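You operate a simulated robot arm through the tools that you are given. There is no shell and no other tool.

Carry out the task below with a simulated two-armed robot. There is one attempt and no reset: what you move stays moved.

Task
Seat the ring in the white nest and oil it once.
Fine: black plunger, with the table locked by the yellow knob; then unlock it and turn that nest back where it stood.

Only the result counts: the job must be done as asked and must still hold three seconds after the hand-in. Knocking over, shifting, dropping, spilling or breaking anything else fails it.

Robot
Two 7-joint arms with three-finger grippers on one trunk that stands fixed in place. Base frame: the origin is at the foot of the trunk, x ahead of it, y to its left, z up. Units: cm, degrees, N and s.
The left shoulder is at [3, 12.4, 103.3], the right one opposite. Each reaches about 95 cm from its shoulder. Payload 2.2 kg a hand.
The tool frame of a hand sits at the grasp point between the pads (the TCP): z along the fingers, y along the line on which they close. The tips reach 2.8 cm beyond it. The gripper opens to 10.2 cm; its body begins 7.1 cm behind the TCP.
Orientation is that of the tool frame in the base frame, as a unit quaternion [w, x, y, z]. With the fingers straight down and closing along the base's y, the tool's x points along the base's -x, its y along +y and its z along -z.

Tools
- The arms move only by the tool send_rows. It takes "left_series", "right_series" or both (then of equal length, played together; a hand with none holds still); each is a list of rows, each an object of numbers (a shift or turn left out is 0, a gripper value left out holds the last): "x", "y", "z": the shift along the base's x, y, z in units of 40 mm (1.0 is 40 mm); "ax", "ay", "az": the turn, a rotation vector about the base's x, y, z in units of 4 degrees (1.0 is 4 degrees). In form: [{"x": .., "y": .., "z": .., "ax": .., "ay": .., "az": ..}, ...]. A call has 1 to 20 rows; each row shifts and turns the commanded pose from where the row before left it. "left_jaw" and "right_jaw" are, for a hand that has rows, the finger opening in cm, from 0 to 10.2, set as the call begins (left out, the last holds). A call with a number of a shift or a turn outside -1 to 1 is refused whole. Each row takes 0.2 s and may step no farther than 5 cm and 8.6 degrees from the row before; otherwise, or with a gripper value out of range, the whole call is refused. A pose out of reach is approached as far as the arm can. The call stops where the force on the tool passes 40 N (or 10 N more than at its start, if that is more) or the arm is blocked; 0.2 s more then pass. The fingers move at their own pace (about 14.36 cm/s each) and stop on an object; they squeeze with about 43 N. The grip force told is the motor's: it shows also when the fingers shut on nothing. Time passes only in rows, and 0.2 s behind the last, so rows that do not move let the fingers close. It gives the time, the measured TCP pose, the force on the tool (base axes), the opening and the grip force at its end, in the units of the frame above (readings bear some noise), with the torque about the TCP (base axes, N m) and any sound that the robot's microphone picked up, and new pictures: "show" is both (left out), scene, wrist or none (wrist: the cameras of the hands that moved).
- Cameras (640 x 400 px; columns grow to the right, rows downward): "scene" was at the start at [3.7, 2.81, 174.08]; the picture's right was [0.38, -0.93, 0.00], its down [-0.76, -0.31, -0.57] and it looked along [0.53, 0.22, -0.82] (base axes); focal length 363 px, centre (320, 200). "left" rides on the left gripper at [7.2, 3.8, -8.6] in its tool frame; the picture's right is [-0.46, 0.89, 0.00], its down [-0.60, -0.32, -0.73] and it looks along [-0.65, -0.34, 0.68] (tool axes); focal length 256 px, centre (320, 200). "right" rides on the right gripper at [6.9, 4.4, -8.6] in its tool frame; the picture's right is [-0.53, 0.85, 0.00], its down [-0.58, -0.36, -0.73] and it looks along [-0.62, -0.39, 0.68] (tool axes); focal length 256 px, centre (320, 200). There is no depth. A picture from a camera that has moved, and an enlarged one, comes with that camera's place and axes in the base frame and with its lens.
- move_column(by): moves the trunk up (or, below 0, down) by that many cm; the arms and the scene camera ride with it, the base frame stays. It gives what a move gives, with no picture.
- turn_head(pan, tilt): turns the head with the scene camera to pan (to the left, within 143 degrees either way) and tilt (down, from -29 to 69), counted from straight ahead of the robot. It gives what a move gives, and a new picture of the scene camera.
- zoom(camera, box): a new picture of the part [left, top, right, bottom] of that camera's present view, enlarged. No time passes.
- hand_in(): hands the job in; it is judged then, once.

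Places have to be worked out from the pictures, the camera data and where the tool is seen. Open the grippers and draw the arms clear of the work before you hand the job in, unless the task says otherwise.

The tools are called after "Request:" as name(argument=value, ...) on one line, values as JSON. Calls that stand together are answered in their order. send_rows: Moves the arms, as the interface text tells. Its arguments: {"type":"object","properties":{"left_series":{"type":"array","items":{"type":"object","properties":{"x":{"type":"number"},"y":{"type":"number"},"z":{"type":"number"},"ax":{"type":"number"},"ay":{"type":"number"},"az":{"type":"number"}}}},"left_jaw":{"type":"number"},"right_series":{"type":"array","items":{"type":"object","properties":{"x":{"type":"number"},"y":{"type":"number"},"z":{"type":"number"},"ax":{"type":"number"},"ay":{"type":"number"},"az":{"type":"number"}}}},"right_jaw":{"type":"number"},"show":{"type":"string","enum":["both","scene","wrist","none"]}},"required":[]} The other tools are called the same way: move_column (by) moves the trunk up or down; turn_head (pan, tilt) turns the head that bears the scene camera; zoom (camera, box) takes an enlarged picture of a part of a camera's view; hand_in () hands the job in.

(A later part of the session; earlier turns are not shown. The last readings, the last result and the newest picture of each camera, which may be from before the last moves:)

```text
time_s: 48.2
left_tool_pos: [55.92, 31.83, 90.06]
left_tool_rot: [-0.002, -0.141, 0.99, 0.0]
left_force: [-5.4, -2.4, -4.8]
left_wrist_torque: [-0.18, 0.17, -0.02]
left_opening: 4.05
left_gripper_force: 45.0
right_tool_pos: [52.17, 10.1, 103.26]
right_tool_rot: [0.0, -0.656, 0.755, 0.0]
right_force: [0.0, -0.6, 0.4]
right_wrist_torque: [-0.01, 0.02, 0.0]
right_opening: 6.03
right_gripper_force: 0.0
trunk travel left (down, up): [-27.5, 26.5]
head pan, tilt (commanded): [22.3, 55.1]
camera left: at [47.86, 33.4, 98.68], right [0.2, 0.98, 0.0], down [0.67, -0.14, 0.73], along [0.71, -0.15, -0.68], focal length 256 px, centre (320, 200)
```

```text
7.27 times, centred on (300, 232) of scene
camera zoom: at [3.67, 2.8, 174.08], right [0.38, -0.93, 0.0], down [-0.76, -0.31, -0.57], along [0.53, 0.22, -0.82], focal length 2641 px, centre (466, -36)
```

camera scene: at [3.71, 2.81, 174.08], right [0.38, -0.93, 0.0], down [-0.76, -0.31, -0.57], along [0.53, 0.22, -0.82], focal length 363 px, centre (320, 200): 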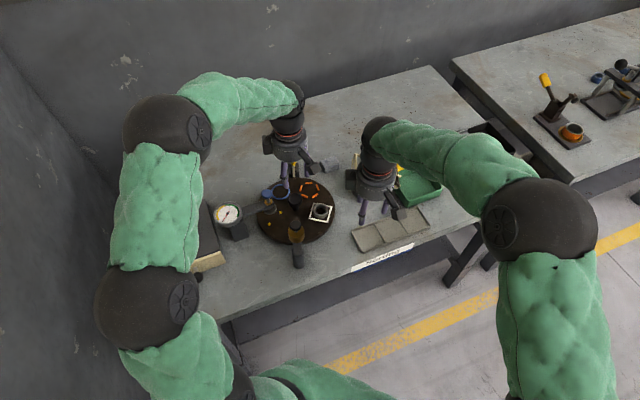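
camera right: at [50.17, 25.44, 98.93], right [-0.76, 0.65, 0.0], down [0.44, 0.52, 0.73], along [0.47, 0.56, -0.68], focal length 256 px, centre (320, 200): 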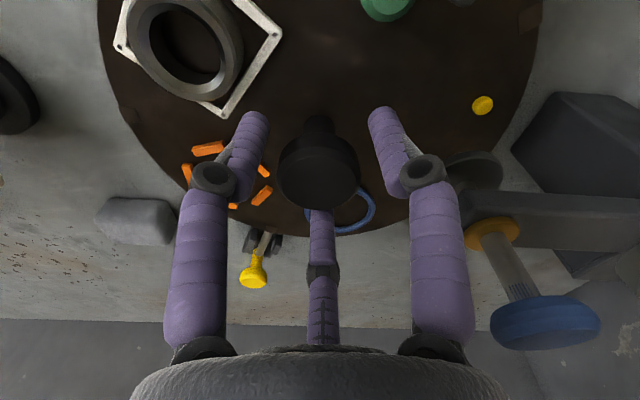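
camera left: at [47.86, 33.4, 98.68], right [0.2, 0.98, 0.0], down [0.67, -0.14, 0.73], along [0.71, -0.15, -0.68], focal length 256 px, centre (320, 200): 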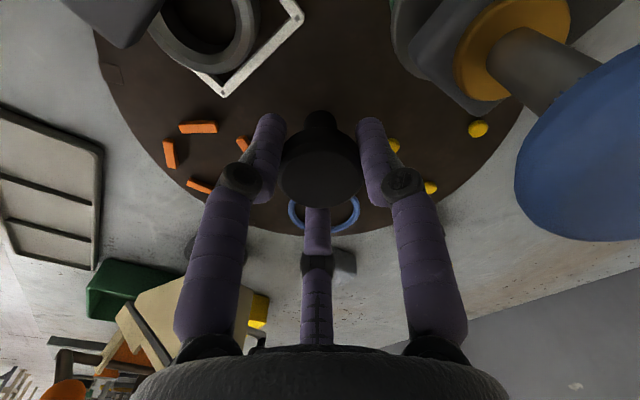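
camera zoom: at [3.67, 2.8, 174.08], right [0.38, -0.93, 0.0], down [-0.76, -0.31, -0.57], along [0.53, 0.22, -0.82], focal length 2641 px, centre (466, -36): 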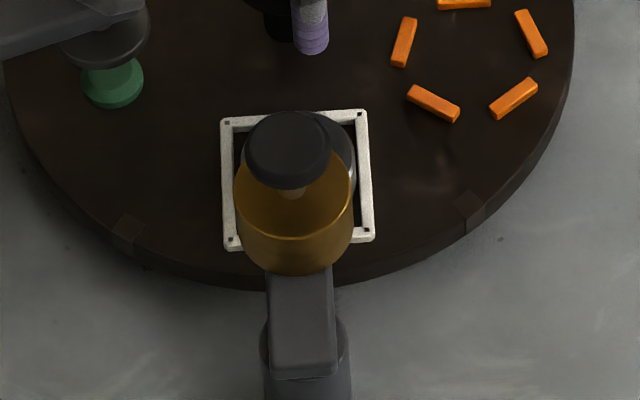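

The white nest is centred under the black oiler (turned 71.9°). I release the knob, raise the left hand straight up, and turn it toward the yellow knob.

Request:
send_rows(left_series=[{}, {}, {"z": 0.3}, {"z": 0.6}, {"z": 0.8}, {"z": 0.8}, {}], left_jaw=6.2, show="none")

Request:
zoom(camera="scene", box=[250, 140, 350, 270])

Request:
send_rows(left_series=[{"x": 0.33, "y": 0.17, "az": 1}, {"x": 0.33, "y": 0.17, "az": 1}, {"x": 0.33, "y": 0.17, "az": 1}, {"x": 0.33, "y": 0.17, "az": 1}, {"x": 0.33, "y": 0.17, "az": 1}, {"x": 0.33, "y": 0.17, "az": 1}, {"x": 0.33, "y": 0.17, "az": 1}, {"x": 0.33, "y": 0.17, "az": 1}, {"x": 0.33, "y": 0.17, "az": 1}, {"x": 0.33, "y": 0.17, "az": 1}], show="both")

Request:
zoom(camera="left", box=[200, 0, 440, 200])

Request:
zoom(camera="scene", box=[250, 140, 350, 270])

```text
time_s: 49.8
left_tool_pos: [55.9, 32.03, 100.16]
left_tool_rot: [0.0, -0.14, 0.99, 0.001]
left_force: [1.4, 0.1, 0.0]
left_wrist_torque: [0.04, 0.01, 0.0]
left_opening: 6.18
left_gripper_force: 0.1
right_tool_pos: [52.23, 9.98, 103.38]
right_tool_rot: [-0.001, -0.655, 0.755, 0.0]
right_force: [0.3, 0.0, -0.4]
right_wrist_torque: [0.02, -0.01, 0.0]
right_opening: 5.99
right_gripper_force: 0.1
trunk travel left (down, up): [-27.5, 26.5]
head pan, tilt (commanded): [22.3, 55.1]
```

```text
3.08 times, centred on (300, 205) of scene
camera zoom: at [3.75, 2.83, 174.08], right [0.38, -0.93, 0.0], down [-0.76, -0.31, -0.57], along [0.53, 0.22, -0.82], focal length 1117 px, centre (382, 185)
```

zoom: 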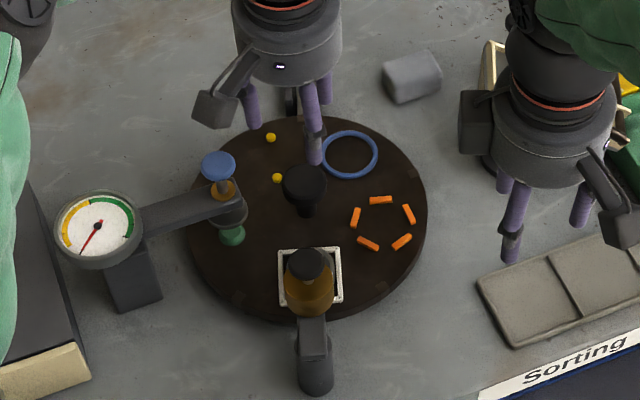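

```text
time_s: 52.0
left_tool_pos: [69.06, 38.57, 100.11]
left_tool_rot: [0.0, -0.471, 0.882, 0.0]
left_force: [0.0, -0.3, -0.2]
left_wrist_torque: [-0.02, 0.03, -0.01]
left_opening: 6.2
left_gripper_force: 0.0
right_tool_pos: [52.22, 10.04, 103.22]
right_tool_rot: [-0.001, -0.656, 0.755, 0.002]
right_force: [0.2, 0.0, 0.4]
right_wrist_torque: [0.02, 0.03, 0.02]
right_opening: 5.98
right_gripper_force: 0.0
trunk travel left (down, up): [-27.5, 26.5]
head pan, tilt (commanded): [22.3, 55.1]
camera scene: at [3.8, 2.83, 174.08], right [0.38, -0.93, 0.0], down [-0.76, -0.31, -0.57], along [0.53, 0.22, -0.82], focal length 363 px, centre (320, 200)
camera left: at [61.93, 34.66, 108.74], right [-0.48, 0.88, 0.0], down [0.6, 0.33, 0.73], along [0.64, 0.35, -0.68], focal length 256 px, centre (320, 200)
```

scene: 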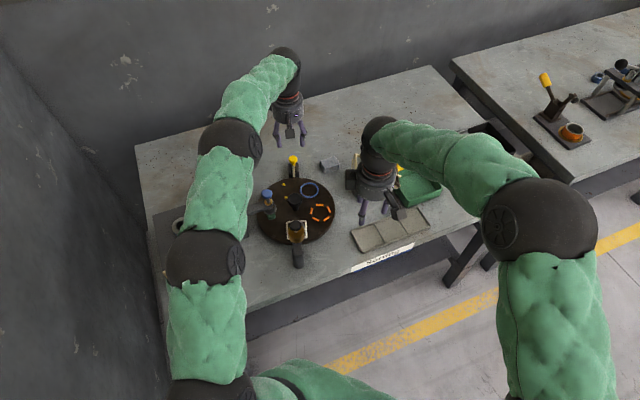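
left: 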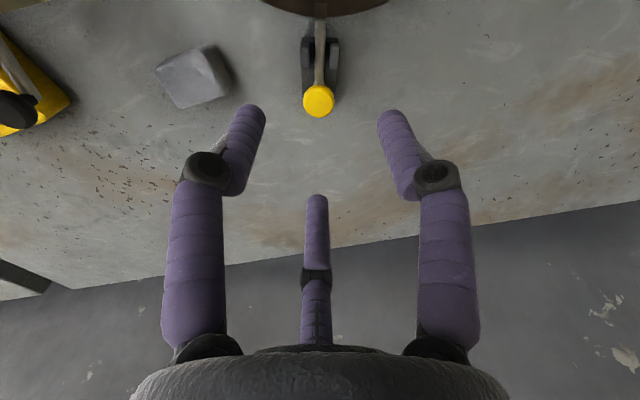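

```text
2.00 times, centred on (320, 100) of left
camera zoom: at [61.93, 34.66, 108.74], right [-0.48, 0.88, 0.0], down [0.6, 0.33, 0.73], along [0.64, 0.35, -0.68], focal length 512 px, centre (320, 400)
```

zoom: 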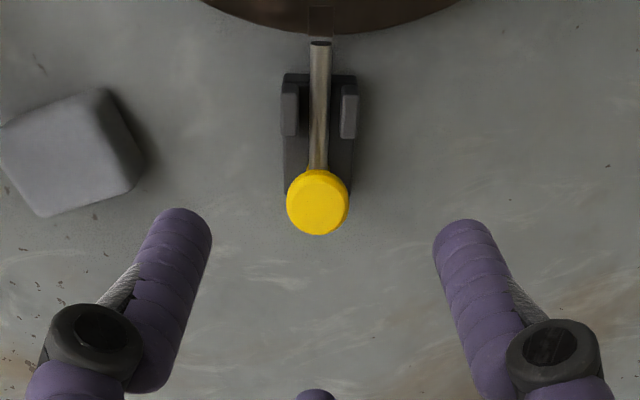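

```text
3.08 times, centred on (300, 205) of scene
camera zoom: at [3.8, 2.83, 174.08], right [0.38, -0.93, 0.0], down [-0.76, -0.31, -0.57], along [0.53, 0.22, -0.82], focal length 1117 px, centre (382, 185)
```

zoom: 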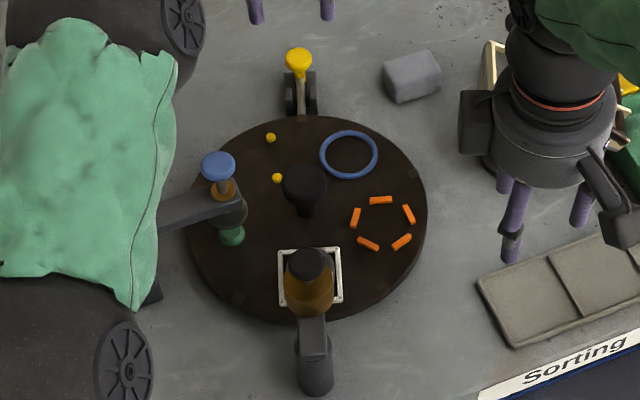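

Bolt tip and rim notch are exactly in line, about 5 mm apart. The yellow cap is at about [71.15, 39.65, 87.1]; I move over it and lower to just above it.

Request:
send_rows(left_series=[{"x": 0.26, "y": 0.135, "z": -0.5}, {"x": 0.26, "y": 0.135, "z": -0.5}, {"z": -0.5}, {"z": -0.5}, {}], left_jaw=5.0, show="wrist")

Request:
zoom(camera="left", box=[200, 30, 440, 230])

```text
time_s: 53.2
left_tool_pos: [71.36, 39.71, 92.18]
left_tool_rot: [0.001, -0.471, 0.882, 0.0]
left_force: [-1.0, -0.8, 0.4]
left_wrist_torque: [0.04, -0.01, -0.02]
left_opening: 5.02
left_gripper_force: 0.1
right_tool_pos: [52.05, 10.01, 103.29]
right_tool_rot: [-0.001, -0.656, 0.755, 0.001]
right_force: [0.2, -0.3, 0.4]
right_wrist_torque: [-0.02, 0.0, 0.04]
right_opening: 5.99
right_gripper_force: 0.1
trunk travel left (down, up): [-27.5, 26.5]
head pan, tilt (commanded): [22.3, 55.1]
camera left: at [64.08, 35.74, 100.78], right [-0.48, 0.88, 0.0], down [0.6, 0.33, 0.73], along [0.64, 0.35, -0.68], focal length 256 px, centre (320, 200)
```

left: 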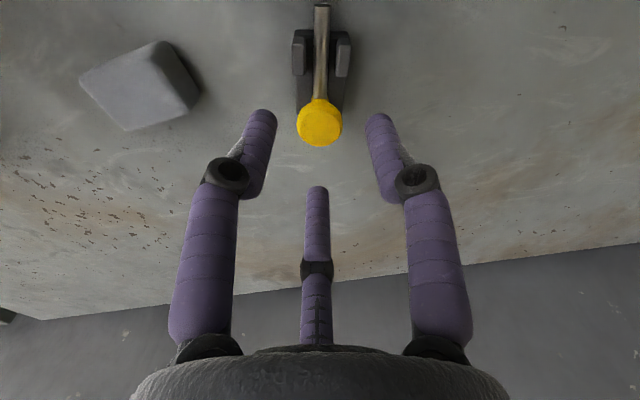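

```text
2.00 times, centred on (320, 130) of left
camera zoom: at [64.08, 35.74, 100.78], right [-0.48, 0.88, 0.0], down [0.6, 0.33, 0.73], along [0.64, 0.35, -0.68], focal length 512 px, centre (320, 340)
```

zoom: 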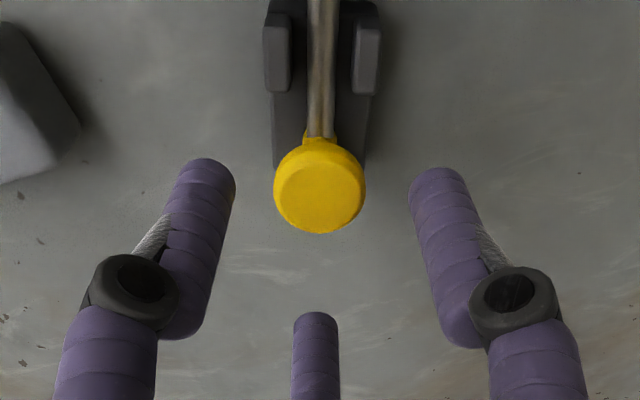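

The cap is centred within 1.5 mm. I correct slightly, lower so the tips straddle the cap above the rod, and close on it.

Request:
send_rows(left_series=[{"x": -0.025, "y": -0.015, "z": -0.28}, {"z": -0.3}, {"z": -0.29}, {}], left_jaw=4.4, show="wrist")

Request:
zoom(camera="left", box=[220, 50, 420, 210])

Request:
zoom(camera="scene", box=[260, 130, 340, 190])

```text
time_s: 54.2
left_tool_pos: [71.04, 39.7, 88.78]
left_tool_rot: [0.0, -0.471, 0.882, 0.0]
left_force: [0.0, -0.9, 1.0]
left_wrist_torque: [-0.01, 0.01, -0.03]
left_opening: 4.41
left_gripper_force: 0.0
right_tool_pos: [52.16, 10.15, 103.21]
right_tool_rot: [0.0, -0.657, 0.754, 0.0]
right_force: [0.5, -0.2, -0.2]
right_wrist_torque: [-0.01, 0.0, 0.0]
right_opening: 5.99
right_gripper_force: 0.0
trunk travel left (down, up): [-27.5, 26.5]
head pan, tilt (commanded): [22.3, 55.1]
camera left: at [63.9, 35.8, 97.38], right [-0.48, 0.88, 0.0], down [0.6, 0.33, 0.73], along [0.64, 0.35, -0.68], focal length 256 px, centre (320, 200)
```

left: 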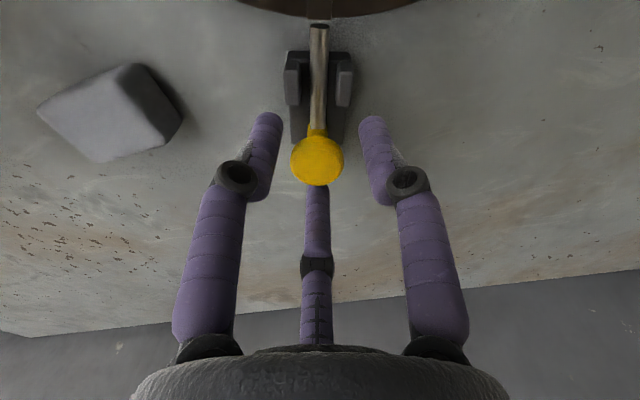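

```text
2.50 times, centred on (320, 130) of left
camera zoom: at [63.9, 35.8, 97.38], right [-0.48, 0.88, 0.0], down [0.6, 0.33, 0.73], along [0.64, 0.35, -0.68], focal length 640 px, centre (320, 375)
```

zoom: 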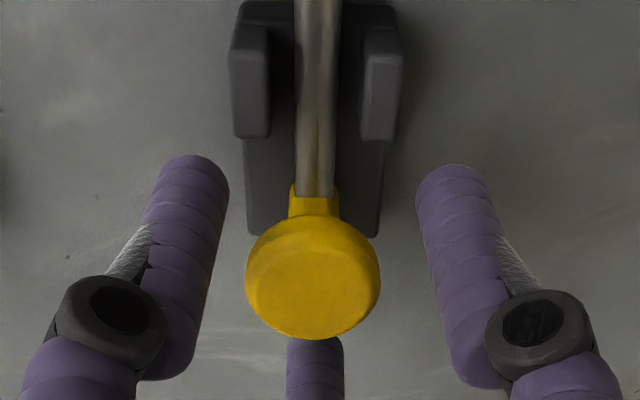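

```text
6.67 times, centred on (300, 160) of scene
camera zoom: at [3.7, 2.81, 174.08], right [0.38, -0.93, 0.0], down [-0.76, -0.31, -0.57], along [0.53, 0.22, -0.82], focal length 2421 px, centre (453, 467)
```

zoom: 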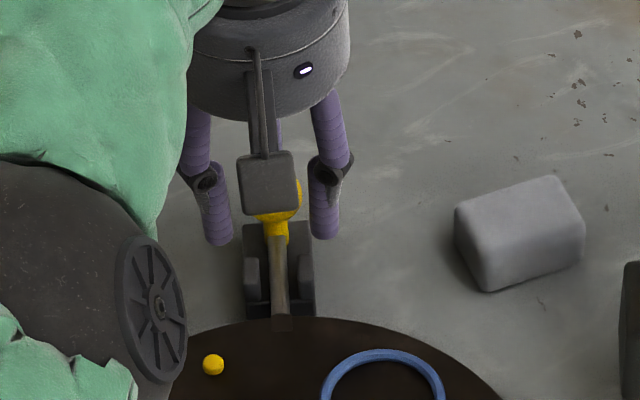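

The cap sits well between the three fingers. I close on it.

Request:
send_rows(left_series=[{"x": 0.015, "y": -0.03}, {}, {}, {}], left_jaw=1.2, show="wrist")

Request:
zoom(camera="left", box=[220, 0, 420, 210])

```text
time_s: 55.2
left_tool_pos: [71.15, 39.52, 88.86]
left_tool_rot: [0.0, -0.471, 0.882, 0.0]
left_force: [0.5, -0.4, 2.2]
left_wrist_torque: [0.11, -0.02, 0.01]
left_opening: 2.72
left_gripper_force: 44.9
right_tool_pos: [52.16, 10.05, 103.23]
right_tool_rot: [0.0, -0.656, 0.755, 0.0]
right_force: [-0.1, 0.1, 0.4]
right_wrist_torque: [0.03, 0.02, 0.0]
right_opening: 5.98
right_gripper_force: 0.1
trunk travel left (down, up): [-27.5, 26.5]
head pan, tilt (commanded): [22.3, 55.1]
camera left: at [63.99, 35.68, 97.35], right [-0.48, 0.88, 0.0], down [0.6, 0.33, 0.73], along [0.64, 0.35, -0.68], focal length 256 px, centre (320, 200)
```

left: 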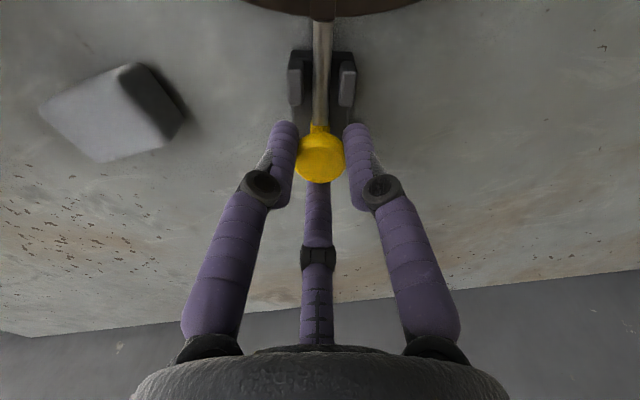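

```text
1.90 times, centred on (320, 105) of left
camera zoom: at [63.99, 35.68, 97.35], right [-0.48, 0.88, 0.0], down [0.6, 0.33, 0.73], along [0.64, 0.35, -0.68], focal length 488 px, centre (320, 381)
```

zoom: 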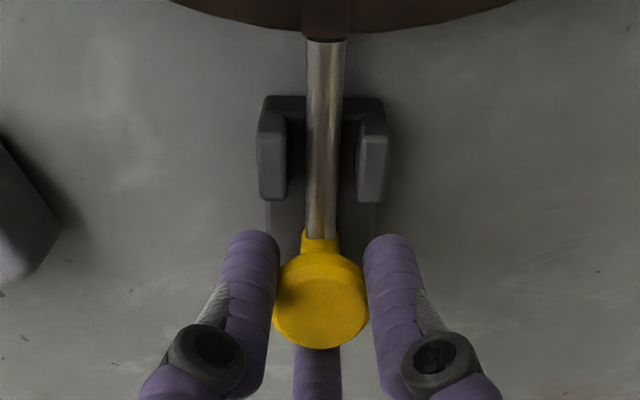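

Full grip on the yellow knob (2.72, 45 N), rod in line with the notch. I slide it toward the disc centre in small steps.

Request:
send_rows(left_series=[{"x": -0.066, "y": -0.0345}, {"x": -0.066, "y": -0.0345}, {"x": -0.066, "y": -0.0345}, {}], show="wrist")

Request:
zoom(camera="left", box=[220, 0, 420, 210])

```text
time_s: 56.2
left_tool_pos: [70.36, 39.11, 88.82]
left_tool_rot: [0.001, -0.472, 0.882, 0.0]
left_force: [-1.7, 2.8, 7.3]
left_wrist_torque: [-0.05, 0.14, -0.02]
left_opening: 2.67
left_gripper_force: 44.8
right_tool_pos: [52.13, 9.99, 103.29]
right_tool_rot: [0.0, -0.656, 0.755, -0.001]
right_force: [0.5, 0.3, 0.1]
right_wrist_torque: [-0.02, -0.01, 0.0]
right_opening: 5.99
right_gripper_force: 0.2
trunk travel left (down, up): [-27.5, 26.5]
head pan, tilt (commanded): [22.3, 55.1]
camera left: at [63.14, 35.24, 97.34], right [-0.48, 0.88, 0.0], down [0.6, 0.33, 0.73], along [0.64, 0.35, -0.68], focal length 256 px, centre (320, 200)
```

left: 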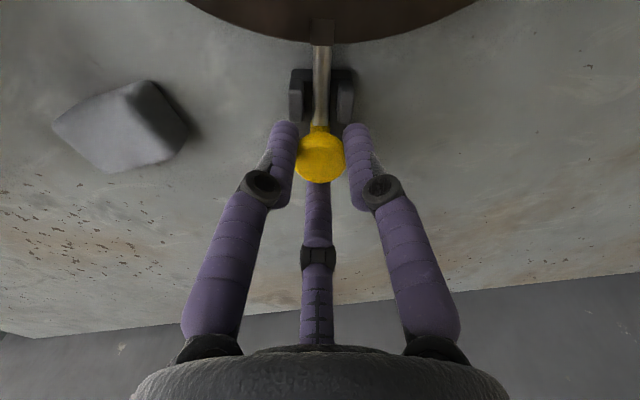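

```text
1.90 times, centred on (320, 105) of left
camera zoom: at [63.14, 35.24, 97.34], right [-0.48, 0.88, 0.0], down [0.6, 0.33, 0.73], along [0.64, 0.35, -0.68], focal length 488 px, centre (320, 381)
```

zoom: 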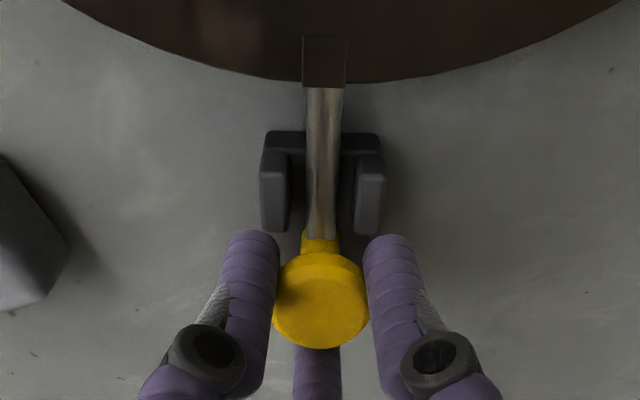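

The rod is entering the rim at the notch with almost no resistance. I keep sliding it in until it meets its stop.

Request:
send_rows(left_series=[{"x": -0.05, "y": -0.026}, {"x": -0.05, "y": -0.026}, {"x": -0.05, "y": -0.026}, {}], show="wrist")

Request:
zoom(camera="left", box=[220, 0, 420, 210])

```text
time_s: 57.2
left_tool_pos: [70.11, 39.12, 88.81]
left_tool_rot: [0.004, -0.472, 0.882, 0.0]
left_force: [17.4, 9.9, 4.7]
left_wrist_torque: [0.55, -1.01, 0.01]
left_opening: 2.68
left_gripper_force: 44.6
right_tool_pos: [52.23, 10.16, 103.12]
right_tool_rot: [-0.001, -0.656, 0.755, 0.001]
right_force: [-0.2, 0.6, 0.1]
right_wrist_torque: [0.02, -0.01, 0.03]
right_opening: 6.0
right_gripper_force: 0.0
trunk travel left (down, up): [-27.5, 26.5]
head pan, tilt (commanded): [22.3, 55.1]
camera left: at [62.84, 35.1, 97.3], right [-0.48, 0.88, 0.0], down [0.6, 0.32, 0.74], along [0.65, 0.35, -0.68], focal length 256 px, centre (320, 200)
```

left: 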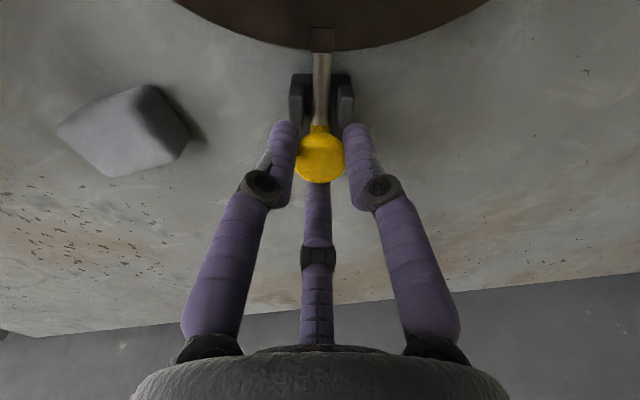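

```text
1.90 times, centred on (320, 105) of left
camera zoom: at [62.84, 35.1, 97.3], right [-0.48, 0.88, 0.0], down [0.6, 0.32, 0.74], along [0.65, 0.35, -0.68], focal length 488 px, centre (320, 381)
```

zoom: 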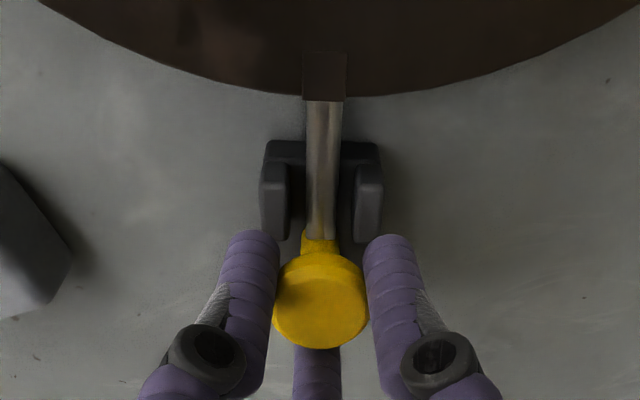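

A firm 20 N resistance appears after about 1.2 cm of travel, which looks like the end stop. I push slightly more to confirm it is fully home.

Request:
send_rows(left_series=[{"x": -0.04, "y": -0.02}, {}, {}], show="none")

Request:
zoom(camera="left", box=[270, 10, 370, 150])

```text
time_s: 58.0
left_tool_pos: [70.01, 39.12, 88.8]
left_tool_rot: [0.004, -0.472, 0.882, 0.0]
left_force: [29.1, 15.4, 8.0]
left_wrist_torque: [0.48, -0.15, -0.1]
left_opening: 2.68
left_gripper_force: 45.2
right_tool_pos: [52.52, 10.09, 103.26]
right_tool_rot: [0.0, -0.655, 0.755, -0.001]
right_force: [0.0, 0.0, -0.3]
right_wrist_torque: [0.01, -0.03, 0.0]
right_opening: 5.98
right_gripper_force: 0.1
trunk travel left (down, up): [-27.5, 26.5]
head pan, tilt (commanded): [22.3, 55.1]
```

```text
2.86 times, centred on (320, 80) of left
camera zoom: at [62.8, 35.09, 97.27], right [-0.48, 0.88, 0.0], down [0.59, 0.32, 0.74], along [0.65, 0.35, -0.68], focal length 731 px, centre (320, 543)
```

zoom: 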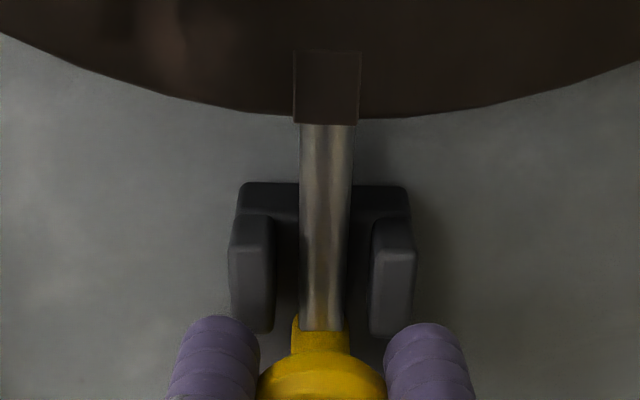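

No further movement at 33 N, so it is at a stop. I check from the right camera and scene that the fingertips are not what is blocking it against the cheeks.

Request:
zoom(camera="right", box=[320, 190, 400, 290])

Request:
zoom(camera="scene", box=[270, 140, 330, 190])

Request:
zoom(camera="left", box=[280, 60, 360, 150])

```text
4.00 times, centred on (360, 240) of right
camera zoom: at [47.02, 4.02, 111.82], right [-0.76, 0.65, 0.0], down [0.44, 0.52, 0.73], along [0.47, 0.56, -0.68], focal length 1024 px, centre (160, 40)
```

zoom: 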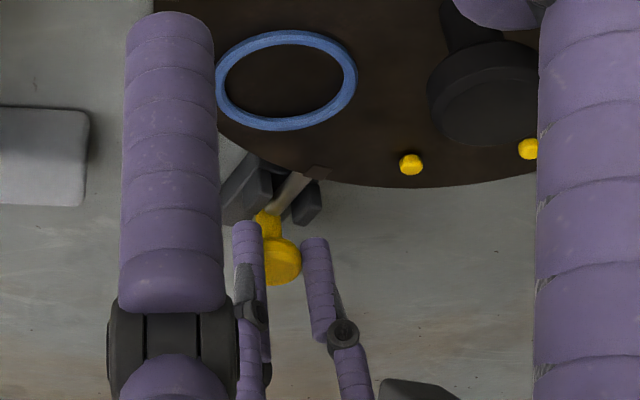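

```text
8.00 times, centred on (300, 165) of scene
camera zoom: at [4.02, 2.97, 174.08], right [0.38, -0.93, 0.0], down [-0.76, -0.31, -0.57], along [0.53, 0.22, -0.82], focal length 2905 px, centre (480, 480)
```

zoom: 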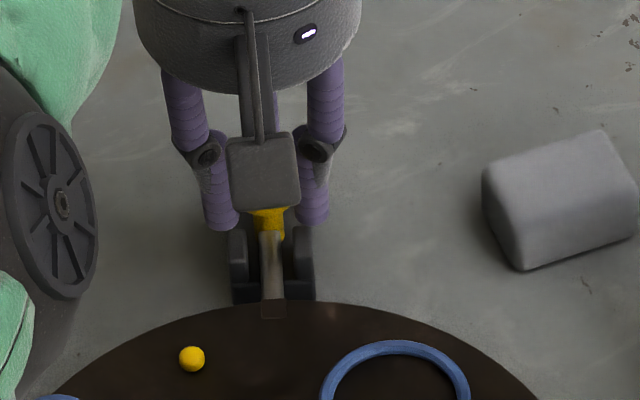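

```text
4.44 times, centred on (320, 105) of left
camera zoom: at [62.8, 35.09, 97.27], right [-0.48, 0.88, 0.0], down [0.59, 0.32, 0.74], along [0.65, 0.35, -0.68], focal length 1138 px, centre (320, 622)
```

zoom: 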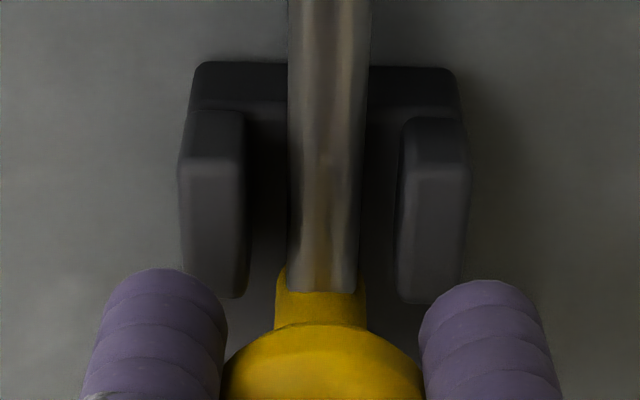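

The tips seem to be above the cheeks but it is close, so to be sure I release, raise 6 mm, regrip the cap higher up and push again.

Request:
send_rows(left_series=[{"x": 0.06, "y": 0.03}, {}, {"z": 0.15}, {}], left_jaw=4.4, show="none")

Request:
send_rows(left_series=[{}, {}, {}], left_jaw=1.2, show="wrist")

Request:
zoom(camera="left", box=[270, 10, 370, 150])

```text
time_s: 59.0
left_tool_pos: [69.78, 38.93, 89.21]
left_tool_rot: [0.0, -0.471, 0.882, -0.001]
left_force: [0.1, 0.4, 0.0]
left_wrist_torque: [0.01, 0.0, -0.02]
left_opening: 4.41
left_gripper_force: 0.0
right_tool_pos: [52.15, 10.11, 103.22]
right_tool_rot: [0.0, -0.657, 0.754, 0.0]
right_force: [0.8, -0.2, -0.7]
right_wrist_torque: [0.0, -0.02, 0.01]
right_opening: 6.03
right_gripper_force: 0.1
trunk travel left (down, up): [-27.5, 26.5]
head pan, tilt (commanded): [22.3, 55.1]
```

```text
time_s: 59.8
left_tool_pos: [69.98, 39.01, 89.24]
left_tool_rot: [0.001, -0.471, 0.882, 0.0]
left_force: [11.8, 6.6, 0.1]
left_wrist_torque: [0.34, -0.41, 0.03]
left_opening: 2.73
left_gripper_force: 45.3
right_tool_pos: [52.34, 10.12, 103.23]
right_tool_rot: [0.0, -0.656, 0.755, 0.001]
right_force: [0.0, 0.6, -0.1]
right_wrist_torque: [0.0, -0.02, -0.01]
right_opening: 5.98
right_gripper_force: 0.0
trunk travel left (down, up): [-27.5, 26.5]
head pan, tilt (commanded): [22.3, 55.1]
camera left: at [62.88, 35.12, 97.8], right [-0.48, 0.88, 0.0], down [0.6, 0.33, 0.73], along [0.64, 0.35, -0.68], focal length 256 px, centre (320, 200)
```

left: 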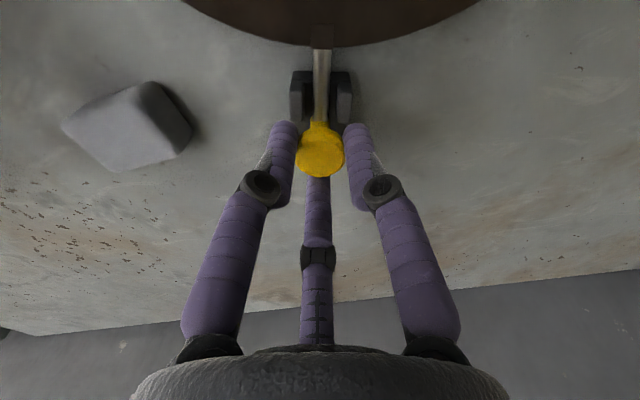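

```text
2.86 times, centred on (320, 80) of left
camera zoom: at [62.88, 35.12, 97.8], right [-0.48, 0.88, 0.0], down [0.6, 0.33, 0.73], along [0.64, 0.35, -0.68], focal length 731 px, centre (320, 543)
```

zoom: 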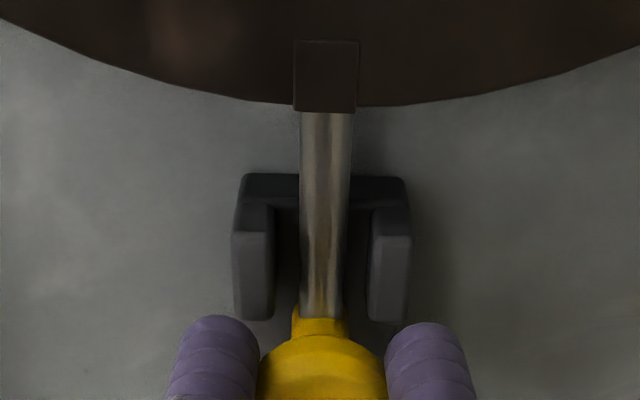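

Regripped 6 mm higher, tips now clearly separate from the cheeks. I push again to see whether the bolt goes any further.

Request:
send_rows(left_series=[{"x": -0.05, "y": -0.026}, {}, {}], show="none")

Request:
zoom(camera="left", box=[270, 10, 370, 150])

```text
time_s: 60.6
left_tool_pos: [70.07, 39.14, 89.17]
left_tool_rot: [0.002, -0.472, 0.882, -0.001]
left_force: [25.3, 13.6, 1.2]
left_wrist_torque: [0.44, -0.37, -0.04]
left_opening: 2.73
left_gripper_force: 44.9
right_tool_pos: [52.48, 10.22, 103.13]
right_tool_rot: [-0.002, -0.656, 0.755, 0.0]
right_force: [-0.1, 0.0, -0.3]
right_wrist_torque: [0.02, 0.01, 0.02]
right_opening: 5.98
right_gripper_force: 0.1
trunk travel left (down, up): [-27.5, 26.5]
head pan, tilt (commanded): [22.3, 55.1]
```

```text
2.86 times, centred on (320, 80) of left
camera zoom: at [62.84, 35.1, 97.78], right [-0.48, 0.88, 0.0], down [0.6, 0.33, 0.73], along [0.65, 0.35, -0.68], focal length 731 px, centre (320, 543)
```

zoom: 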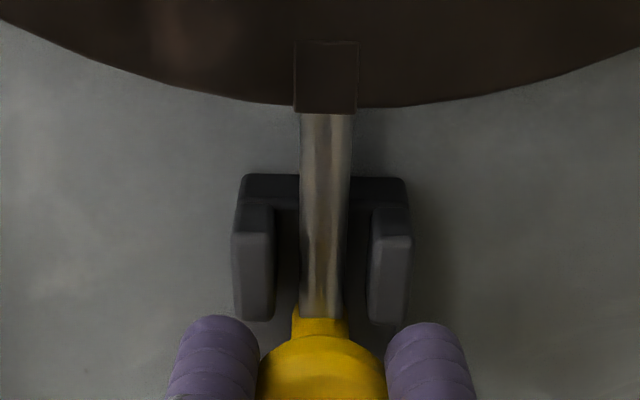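

The bolt is at its true end stop (29 N, no movement, rod inside the rim), so the table is locked. I ease the push but keep holding the knob, and view the scene to plan the right hand's approach to the black plunger.

Request:
send_rows(left_series=[{"x": 0.05, "y": 0.026}, {}], show="scene")

Request:
zoom(camera="scene", box=[270, 210, 325, 260])

Request:
zoom(camera="right", box=[380, 60, 640, 260])

```text
time_s: 61.2
left_tool_pos: [70.02, 39.12, 89.23]
left_tool_rot: [0.001, -0.472, 0.882, 0.0]
left_force: [20.6, 13.6, 4.1]
left_wrist_torque: [0.49, -0.64, -0.02]
left_opening: 2.71
left_gripper_force: 44.8
right_tool_pos: [52.25, 10.21, 103.23]
right_tool_rot: [-0.002, -0.657, 0.754, 0.0]
right_force: [-1.0, -0.4, -0.8]
right_wrist_torque: [0.01, 0.01, 0.01]
right_opening: 5.98
right_gripper_force: 0.0
trunk travel left (down, up): [-27.5, 26.5]
head pan, tilt (commanded): [22.3, 55.1]
camera scene: at [3.92, 2.96, 174.08], right [0.38, -0.93, 0.0], down [-0.76, -0.31, -0.57], along [0.53, 0.22, -0.82], focal length 363 px, centre (320, 200)
```

scene: 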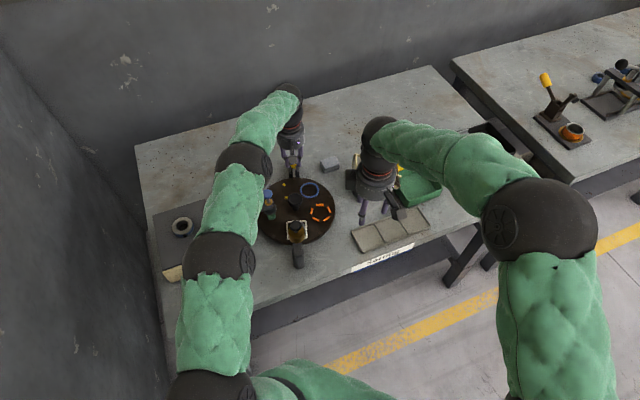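

```text
8.00 times, centred on (298, 235) of scene
camera zoom: at [3.92, 2.96, 174.08], right [0.38, -0.93, 0.0], down [-0.76, -0.31, -0.57], along [0.53, 0.22, -0.82], focal length 2905 px, centre (500, -80)
```

zoom: 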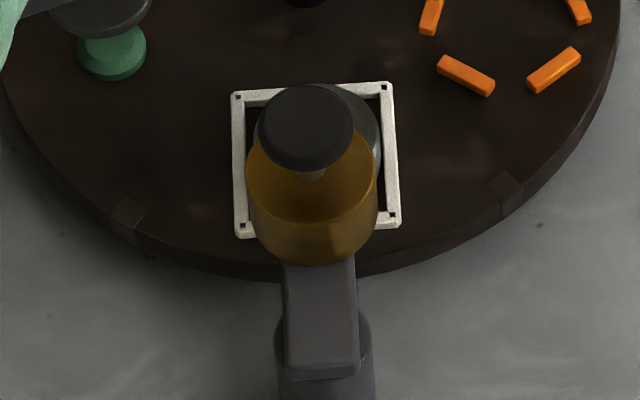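

```text
2.00 times, centred on (510, 160) of right
camera zoom: at [46.95, 4.02, 111.85], right [-0.76, 0.65, 0.0], down [0.44, 0.52, 0.73], along [0.47, 0.56, -0.68], focal length 512 px, centre (-60, 280)
```

zoom: 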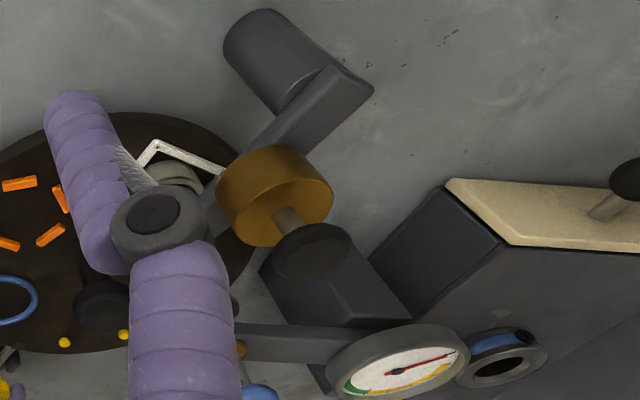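

The left elbow would be too close to the right hand at the plunger, so I relax and release the yellow knob, check that the bolt stays in, and park the left hand up and to the left.

Request:
send_rows(left_series=[{"x": 0.05, "y": 0.026}, {"x": 0.01, "y": 0.005}, {}], show="none")

Request:
send_rows(left_series=[{}, {}, {"z": 0.4}, {"z": 0.6}, {"z": 0.8}, {"z": 0.8}], left_jaw=5.5, show="wrist")

Request:
zoom(camera="left", box=[240, 0, 400, 120])

```text
time_s: 62.0
left_tool_pos: [70.04, 39.01, 89.18]
left_tool_rot: [-0.001, -0.472, 0.882, -0.001]
left_force: [9.1, 9.9, 5.2]
left_wrist_torque: [-0.01, -0.15, 0.03]
left_opening: 2.72
left_gripper_force: 45.1
right_tool_pos: [52.15, 10.05, 103.11]
right_tool_rot: [0.001, -0.656, 0.755, 0.0]
right_force: [-0.6, -0.4, 0.1]
right_wrist_torque: [0.01, -0.02, 0.02]
right_opening: 5.98
right_gripper_force: 0.1
trunk travel left (down, up): [-27.5, 26.5]
head pan, tilt (commanded): [22.3, 55.1]
```

```text
time_s: 63.4
left_tool_pos: [69.95, 39.01, 99.62]
left_tool_rot: [0.0, -0.472, 0.882, 0.0]
left_force: [0.0, -0.4, 0.3]
left_wrist_torque: [0.02, -0.04, 0.0]
left_opening: 5.5
left_gripper_force: 0.1
right_tool_pos: [52.1, 9.99, 103.31]
right_tool_rot: [-0.001, -0.656, 0.755, 0.0]
right_force: [0.0, 0.5, 0.0]
right_wrist_torque: [0.01, 0.0, 0.0]
right_opening: 6.02
right_gripper_force: 0.0
trunk travel left (down, up): [-27.5, 26.5]
head pan, tilt (commanded): [22.3, 55.1]
camera left: at [62.72, 35.11, 108.31], right [-0.48, 0.88, 0.0], down [0.6, 0.33, 0.73], along [0.64, 0.35, -0.68], focal length 256 px, centre (320, 200)
```

left: 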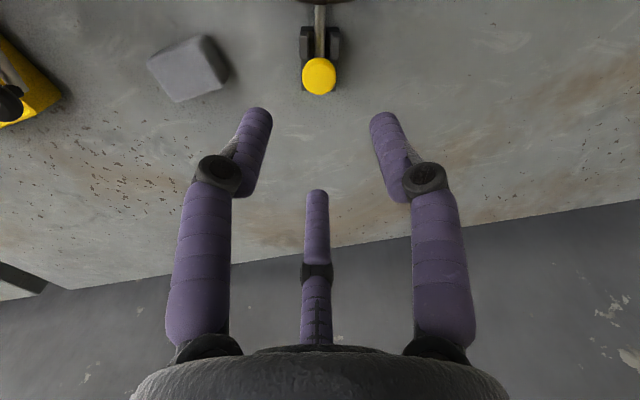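

```text
3.33 times, centred on (320, 60) of left
camera zoom: at [62.72, 35.11, 108.31], right [-0.48, 0.88, 0.0], down [0.6, 0.33, 0.73], along [0.64, 0.35, -0.68], focal length 853 px, centre (320, 667)
```

zoom: 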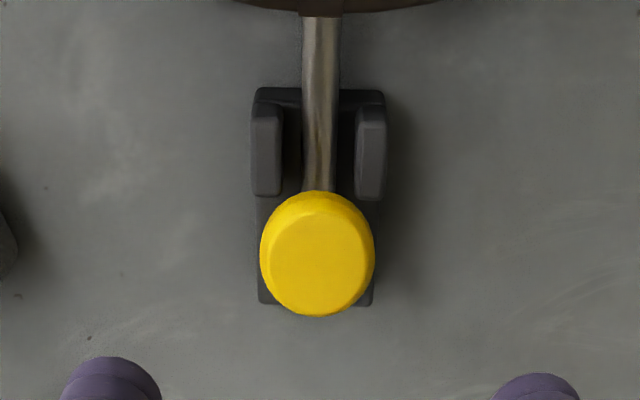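

The bolt stays in place in the rim. I park the left hand and bring the closed right fingers above the black plunger at about [44.6, 26.15].

Request:
send_rows(left_series=[{"x": -0.33, "y": 0.667, "z": 0.45}, {"x": -0.33, "y": 0.667, "z": 0.45}, {"x": -0.33, "y": 0.667, "z": 0.45}], show="none")

Request:
send_rows(right_series=[{"x": -0.375, "y": 0.81, "z": 0.05}, {"x": -0.375, "y": 0.81, "z": 0.05}, {"x": -0.375, "y": 0.81, "z": 0.05}, {"x": -0.375, "y": 0.81, "z": 0.05}, {"x": -0.375, "y": 0.81, "z": 0.05}, {}], right_jaw=0, show="both")

Request:
zoom(camera="right", box=[200, 20, 440, 220])

Request:
zoom(camera="scene", box=[245, 150, 345, 275])

```text
time_s: 64.2
left_tool_pos: [66.01, 47.26, 105.15]
left_tool_rot: [0.001, -0.471, 0.882, -0.002]
left_force: [0.6, 0.7, 0.1]
left_wrist_torque: [-0.02, -0.01, 0.01]
left_opening: 5.51
left_gripper_force: 0.0
right_tool_pos: [52.14, 10.06, 103.25]
right_tool_rot: [0.0, -0.657, 0.754, 0.0]
right_force: [-0.1, 0.5, 0.1]
right_wrist_torque: [0.0, -0.01, 0.02]
right_opening: 5.99
right_gripper_force: 0.1
trunk travel left (down, up): [-27.5, 26.5]
head pan, tilt (commanded): [22.3, 55.1]
```

```text
time_s: 65.6
left_tool_pos: [65.94, 47.14, 105.02]
left_tool_rot: [-0.001, -0.471, 0.882, 0.001]
left_force: [1.1, -0.3, 0.1]
left_wrist_torque: [-0.01, -0.01, -0.01]
left_opening: 5.5
left_gripper_force: 0.1
right_tool_pos: [44.31, 25.95, 104.18]
right_tool_rot: [0.0, -0.656, 0.755, -0.001]
right_force: [-0.3, -1.3, -0.2]
right_wrist_torque: [0.01, -0.01, -0.02]
right_opening: 0.25
right_gripper_force: 31.1
trunk travel left (down, up): [-27.5, 26.5]
head pan, tilt (commanded): [22.3, 55.1]
camera scene: at [3.75, 2.74, 174.08], right [0.38, -0.93, 0.0], down [-0.76, -0.31, -0.57], along [0.53, 0.22, -0.82], focal length 363 px, centre (320, 200)
camera right: at [38.96, 19.94, 112.85], right [-0.76, 0.65, 0.0], down [0.44, 0.52, 0.73], along [0.47, 0.56, -0.68], focal length 256 px, centre (320, 200)
```

scene: 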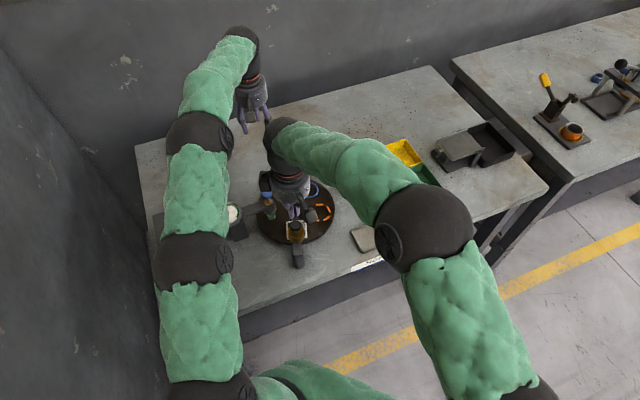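
right: 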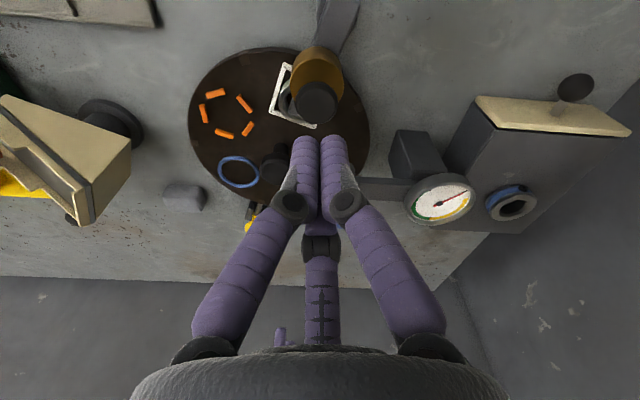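

```text
2.00 times, centred on (320, 120) of right
camera zoom: at [38.96, 19.94, 112.85], right [-0.76, 0.65, 0.0], down [0.44, 0.52, 0.73], along [0.47, 0.56, -0.68], focal length 512 px, centre (320, 360)
```

zoom: 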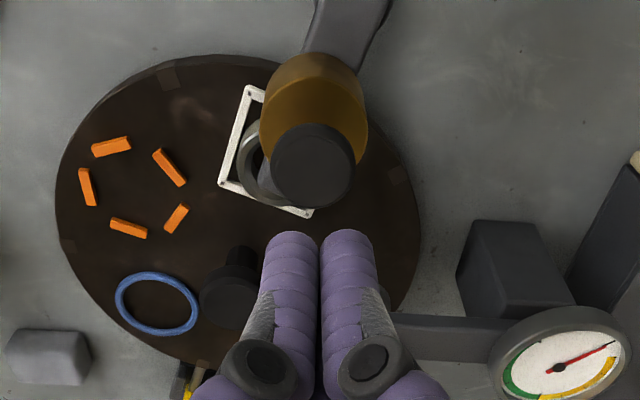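

```text
3.20 times, centred on (295, 212) of scene
camera zoom: at [3.75, 2.74, 174.08], right [0.38, -0.93, 0.0], down [-0.76, -0.31, -0.57], along [0.53, 0.22, -0.82], focal length 1162 px, centre (400, 160)
```

zoom: 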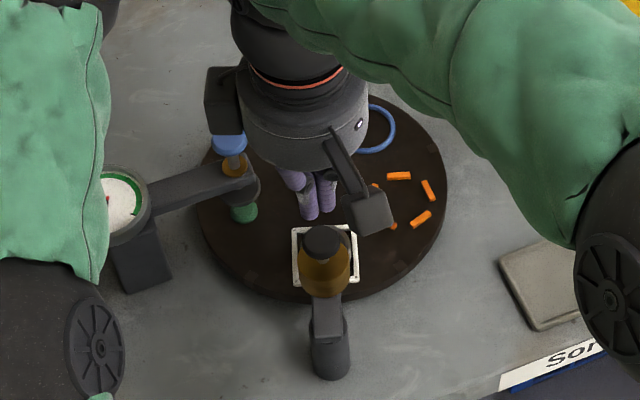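

The cap lies about [0.36, 0.1] cm from the finger axis. I correct and lower the closed fingertips to just above the cap.

Request:
send_rows(right_series=[{"x": 0.09, "y": 0.025, "z": -0.35}, {"z": -0.4}, {"z": -0.35}, {}], show="wrist")

Request:
zoom(camera="right", box=[220, 40, 420, 200])

Request:
zoom(camera="scene", box=[265, 180, 335, 260])

```text
time_s: 66.6
left_tool_pos: [65.96, 47.2, 104.97]
left_tool_rot: [0.0, -0.471, 0.882, -0.001]
left_force: [0.1, -0.7, 0.5]
left_wrist_torque: [0.03, 0.01, 0.02]
left_opening: 5.5
left_gripper_force: 0.1
right_tool_pos: [44.79, 26.33, 99.89]
right_tool_rot: [0.0, -0.656, 0.755, 0.0]
right_force: [0.4, 0.3, -0.1]
right_wrist_torque: [0.02, 0.02, -0.02]
right_opening: 0.22
right_gripper_force: 31.7
trunk travel left (down, up): [-27.5, 26.5]
head pan, tilt (commanded): [22.3, 55.1]
camera right: at [39.33, 20.17, 108.5], right [-0.76, 0.65, 0.0], down [0.44, 0.52, 0.73], along [0.47, 0.56, -0.68], focal length 256 px, centre (320, 200)
```

right: 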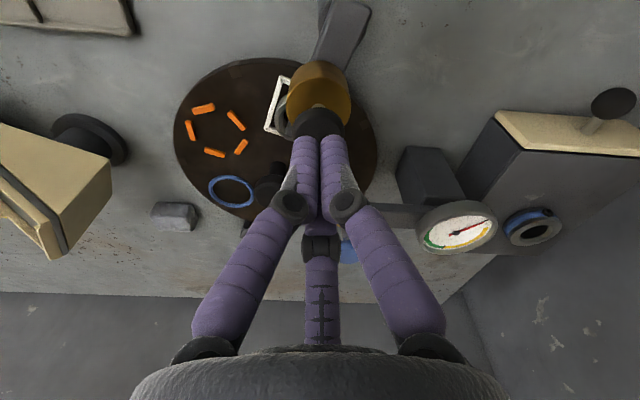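

```text
2.50 times, centred on (320, 120) of right
camera zoom: at [39.33, 20.17, 108.5], right [-0.76, 0.65, 0.0], down [0.44, 0.52, 0.73], along [0.47, 0.56, -0.68], focal length 640 px, centre (320, 400)
```

zoom: 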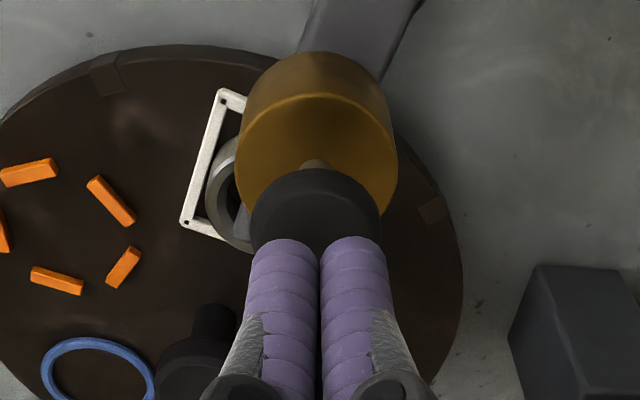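

```text
5.00 times, centred on (300, 220) of scene
camera zoom: at [3.69, 2.82, 174.08], right [0.38, -0.93, 0.0], down [-0.76, -0.31, -0.57], along [0.53, 0.22, -0.82], focal length 1815 px, centre (420, 100)
```

zoom: 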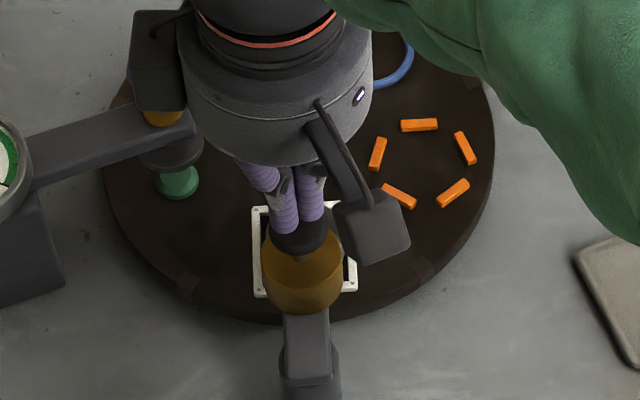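

The fingertips are centred just above the cap. I press straight down in one continuous stroke; it will stop by itself at the force limit.

Request:
send_rows(right_series=[{"z": -0.06}, {"z": -0.06}, {"z": -0.06}, {"z": -0.06}, {"z": -0.06}, {"z": -0.06}, {"z": -0.06}, {"z": -0.06}, {"z": -0.06}, {"z": -0.06}], show="wrist")

```text
time_s: 68.8
left_tool_pos: [66.0, 47.15, 104.94]
left_tool_rot: [0.001, -0.47, 0.882, 0.0]
left_force: [-0.3, -0.3, -0.9]
left_wrist_torque: [0.05, -0.01, 0.0]
left_opening: 5.49
left_gripper_force: 0.1
right_tool_pos: [44.84, 26.25, 97.53]
right_tool_rot: [0.001, -0.656, 0.755, 0.0]
right_force: [1.4, -0.4, 2.1]
right_wrist_torque: [0.01, -0.02, 0.01]
right_opening: 0.62
right_gripper_force: 31.3
trunk travel left (down, up): [-27.5, 26.5]
head pan, tilt (commanded): [22.3, 55.1]
heard: click
camera right: at [39.42, 20.18, 106.22], right [-0.76, 0.65, 0.0], down [0.44, 0.52, 0.73], along [0.47, 0.56, -0.68], focal length 256 px, centre (320, 200)
```

right: 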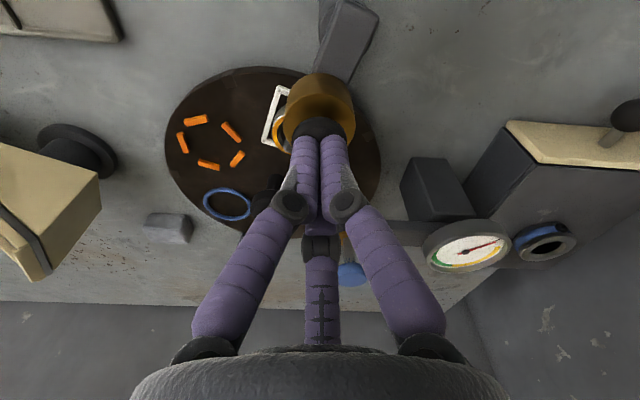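

A click was heard as the plunger went down. I look at the ring and the cap before releasing.

Request:
zoom(camera="right", box=[240, 60, 400, 190])

Request:
zoom(camera="scene", box=[265, 180, 335, 260])

```text
3.08 times, centred on (320, 125) of right
camera zoom: at [39.42, 20.18, 106.22], right [-0.76, 0.65, 0.0], down [0.44, 0.52, 0.73], along [0.47, 0.56, -0.68], focal length 788 px, centre (320, 431)
```

zoom: 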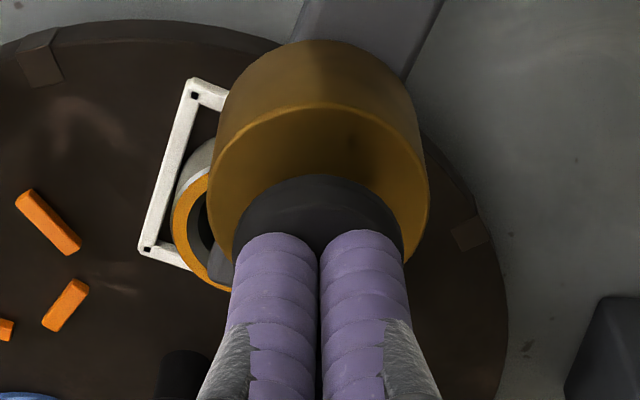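

```text
5.00 times, centred on (300, 220) of scene
camera zoom: at [3.72, 2.82, 174.08], right [0.38, -0.93, 0.0], down [-0.76, -0.31, -0.57], along [0.53, 0.22, -0.82], focal length 1815 px, centre (420, 100)
```

zoom: 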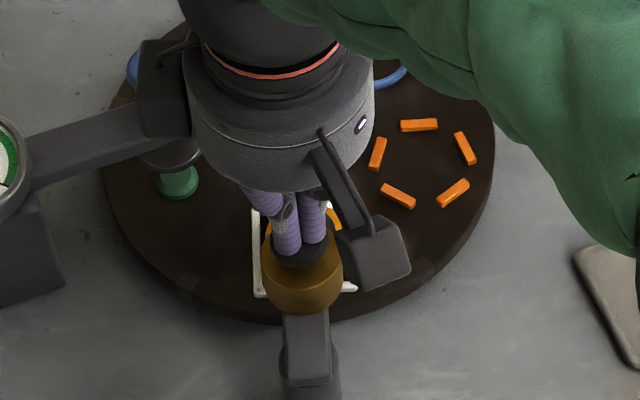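

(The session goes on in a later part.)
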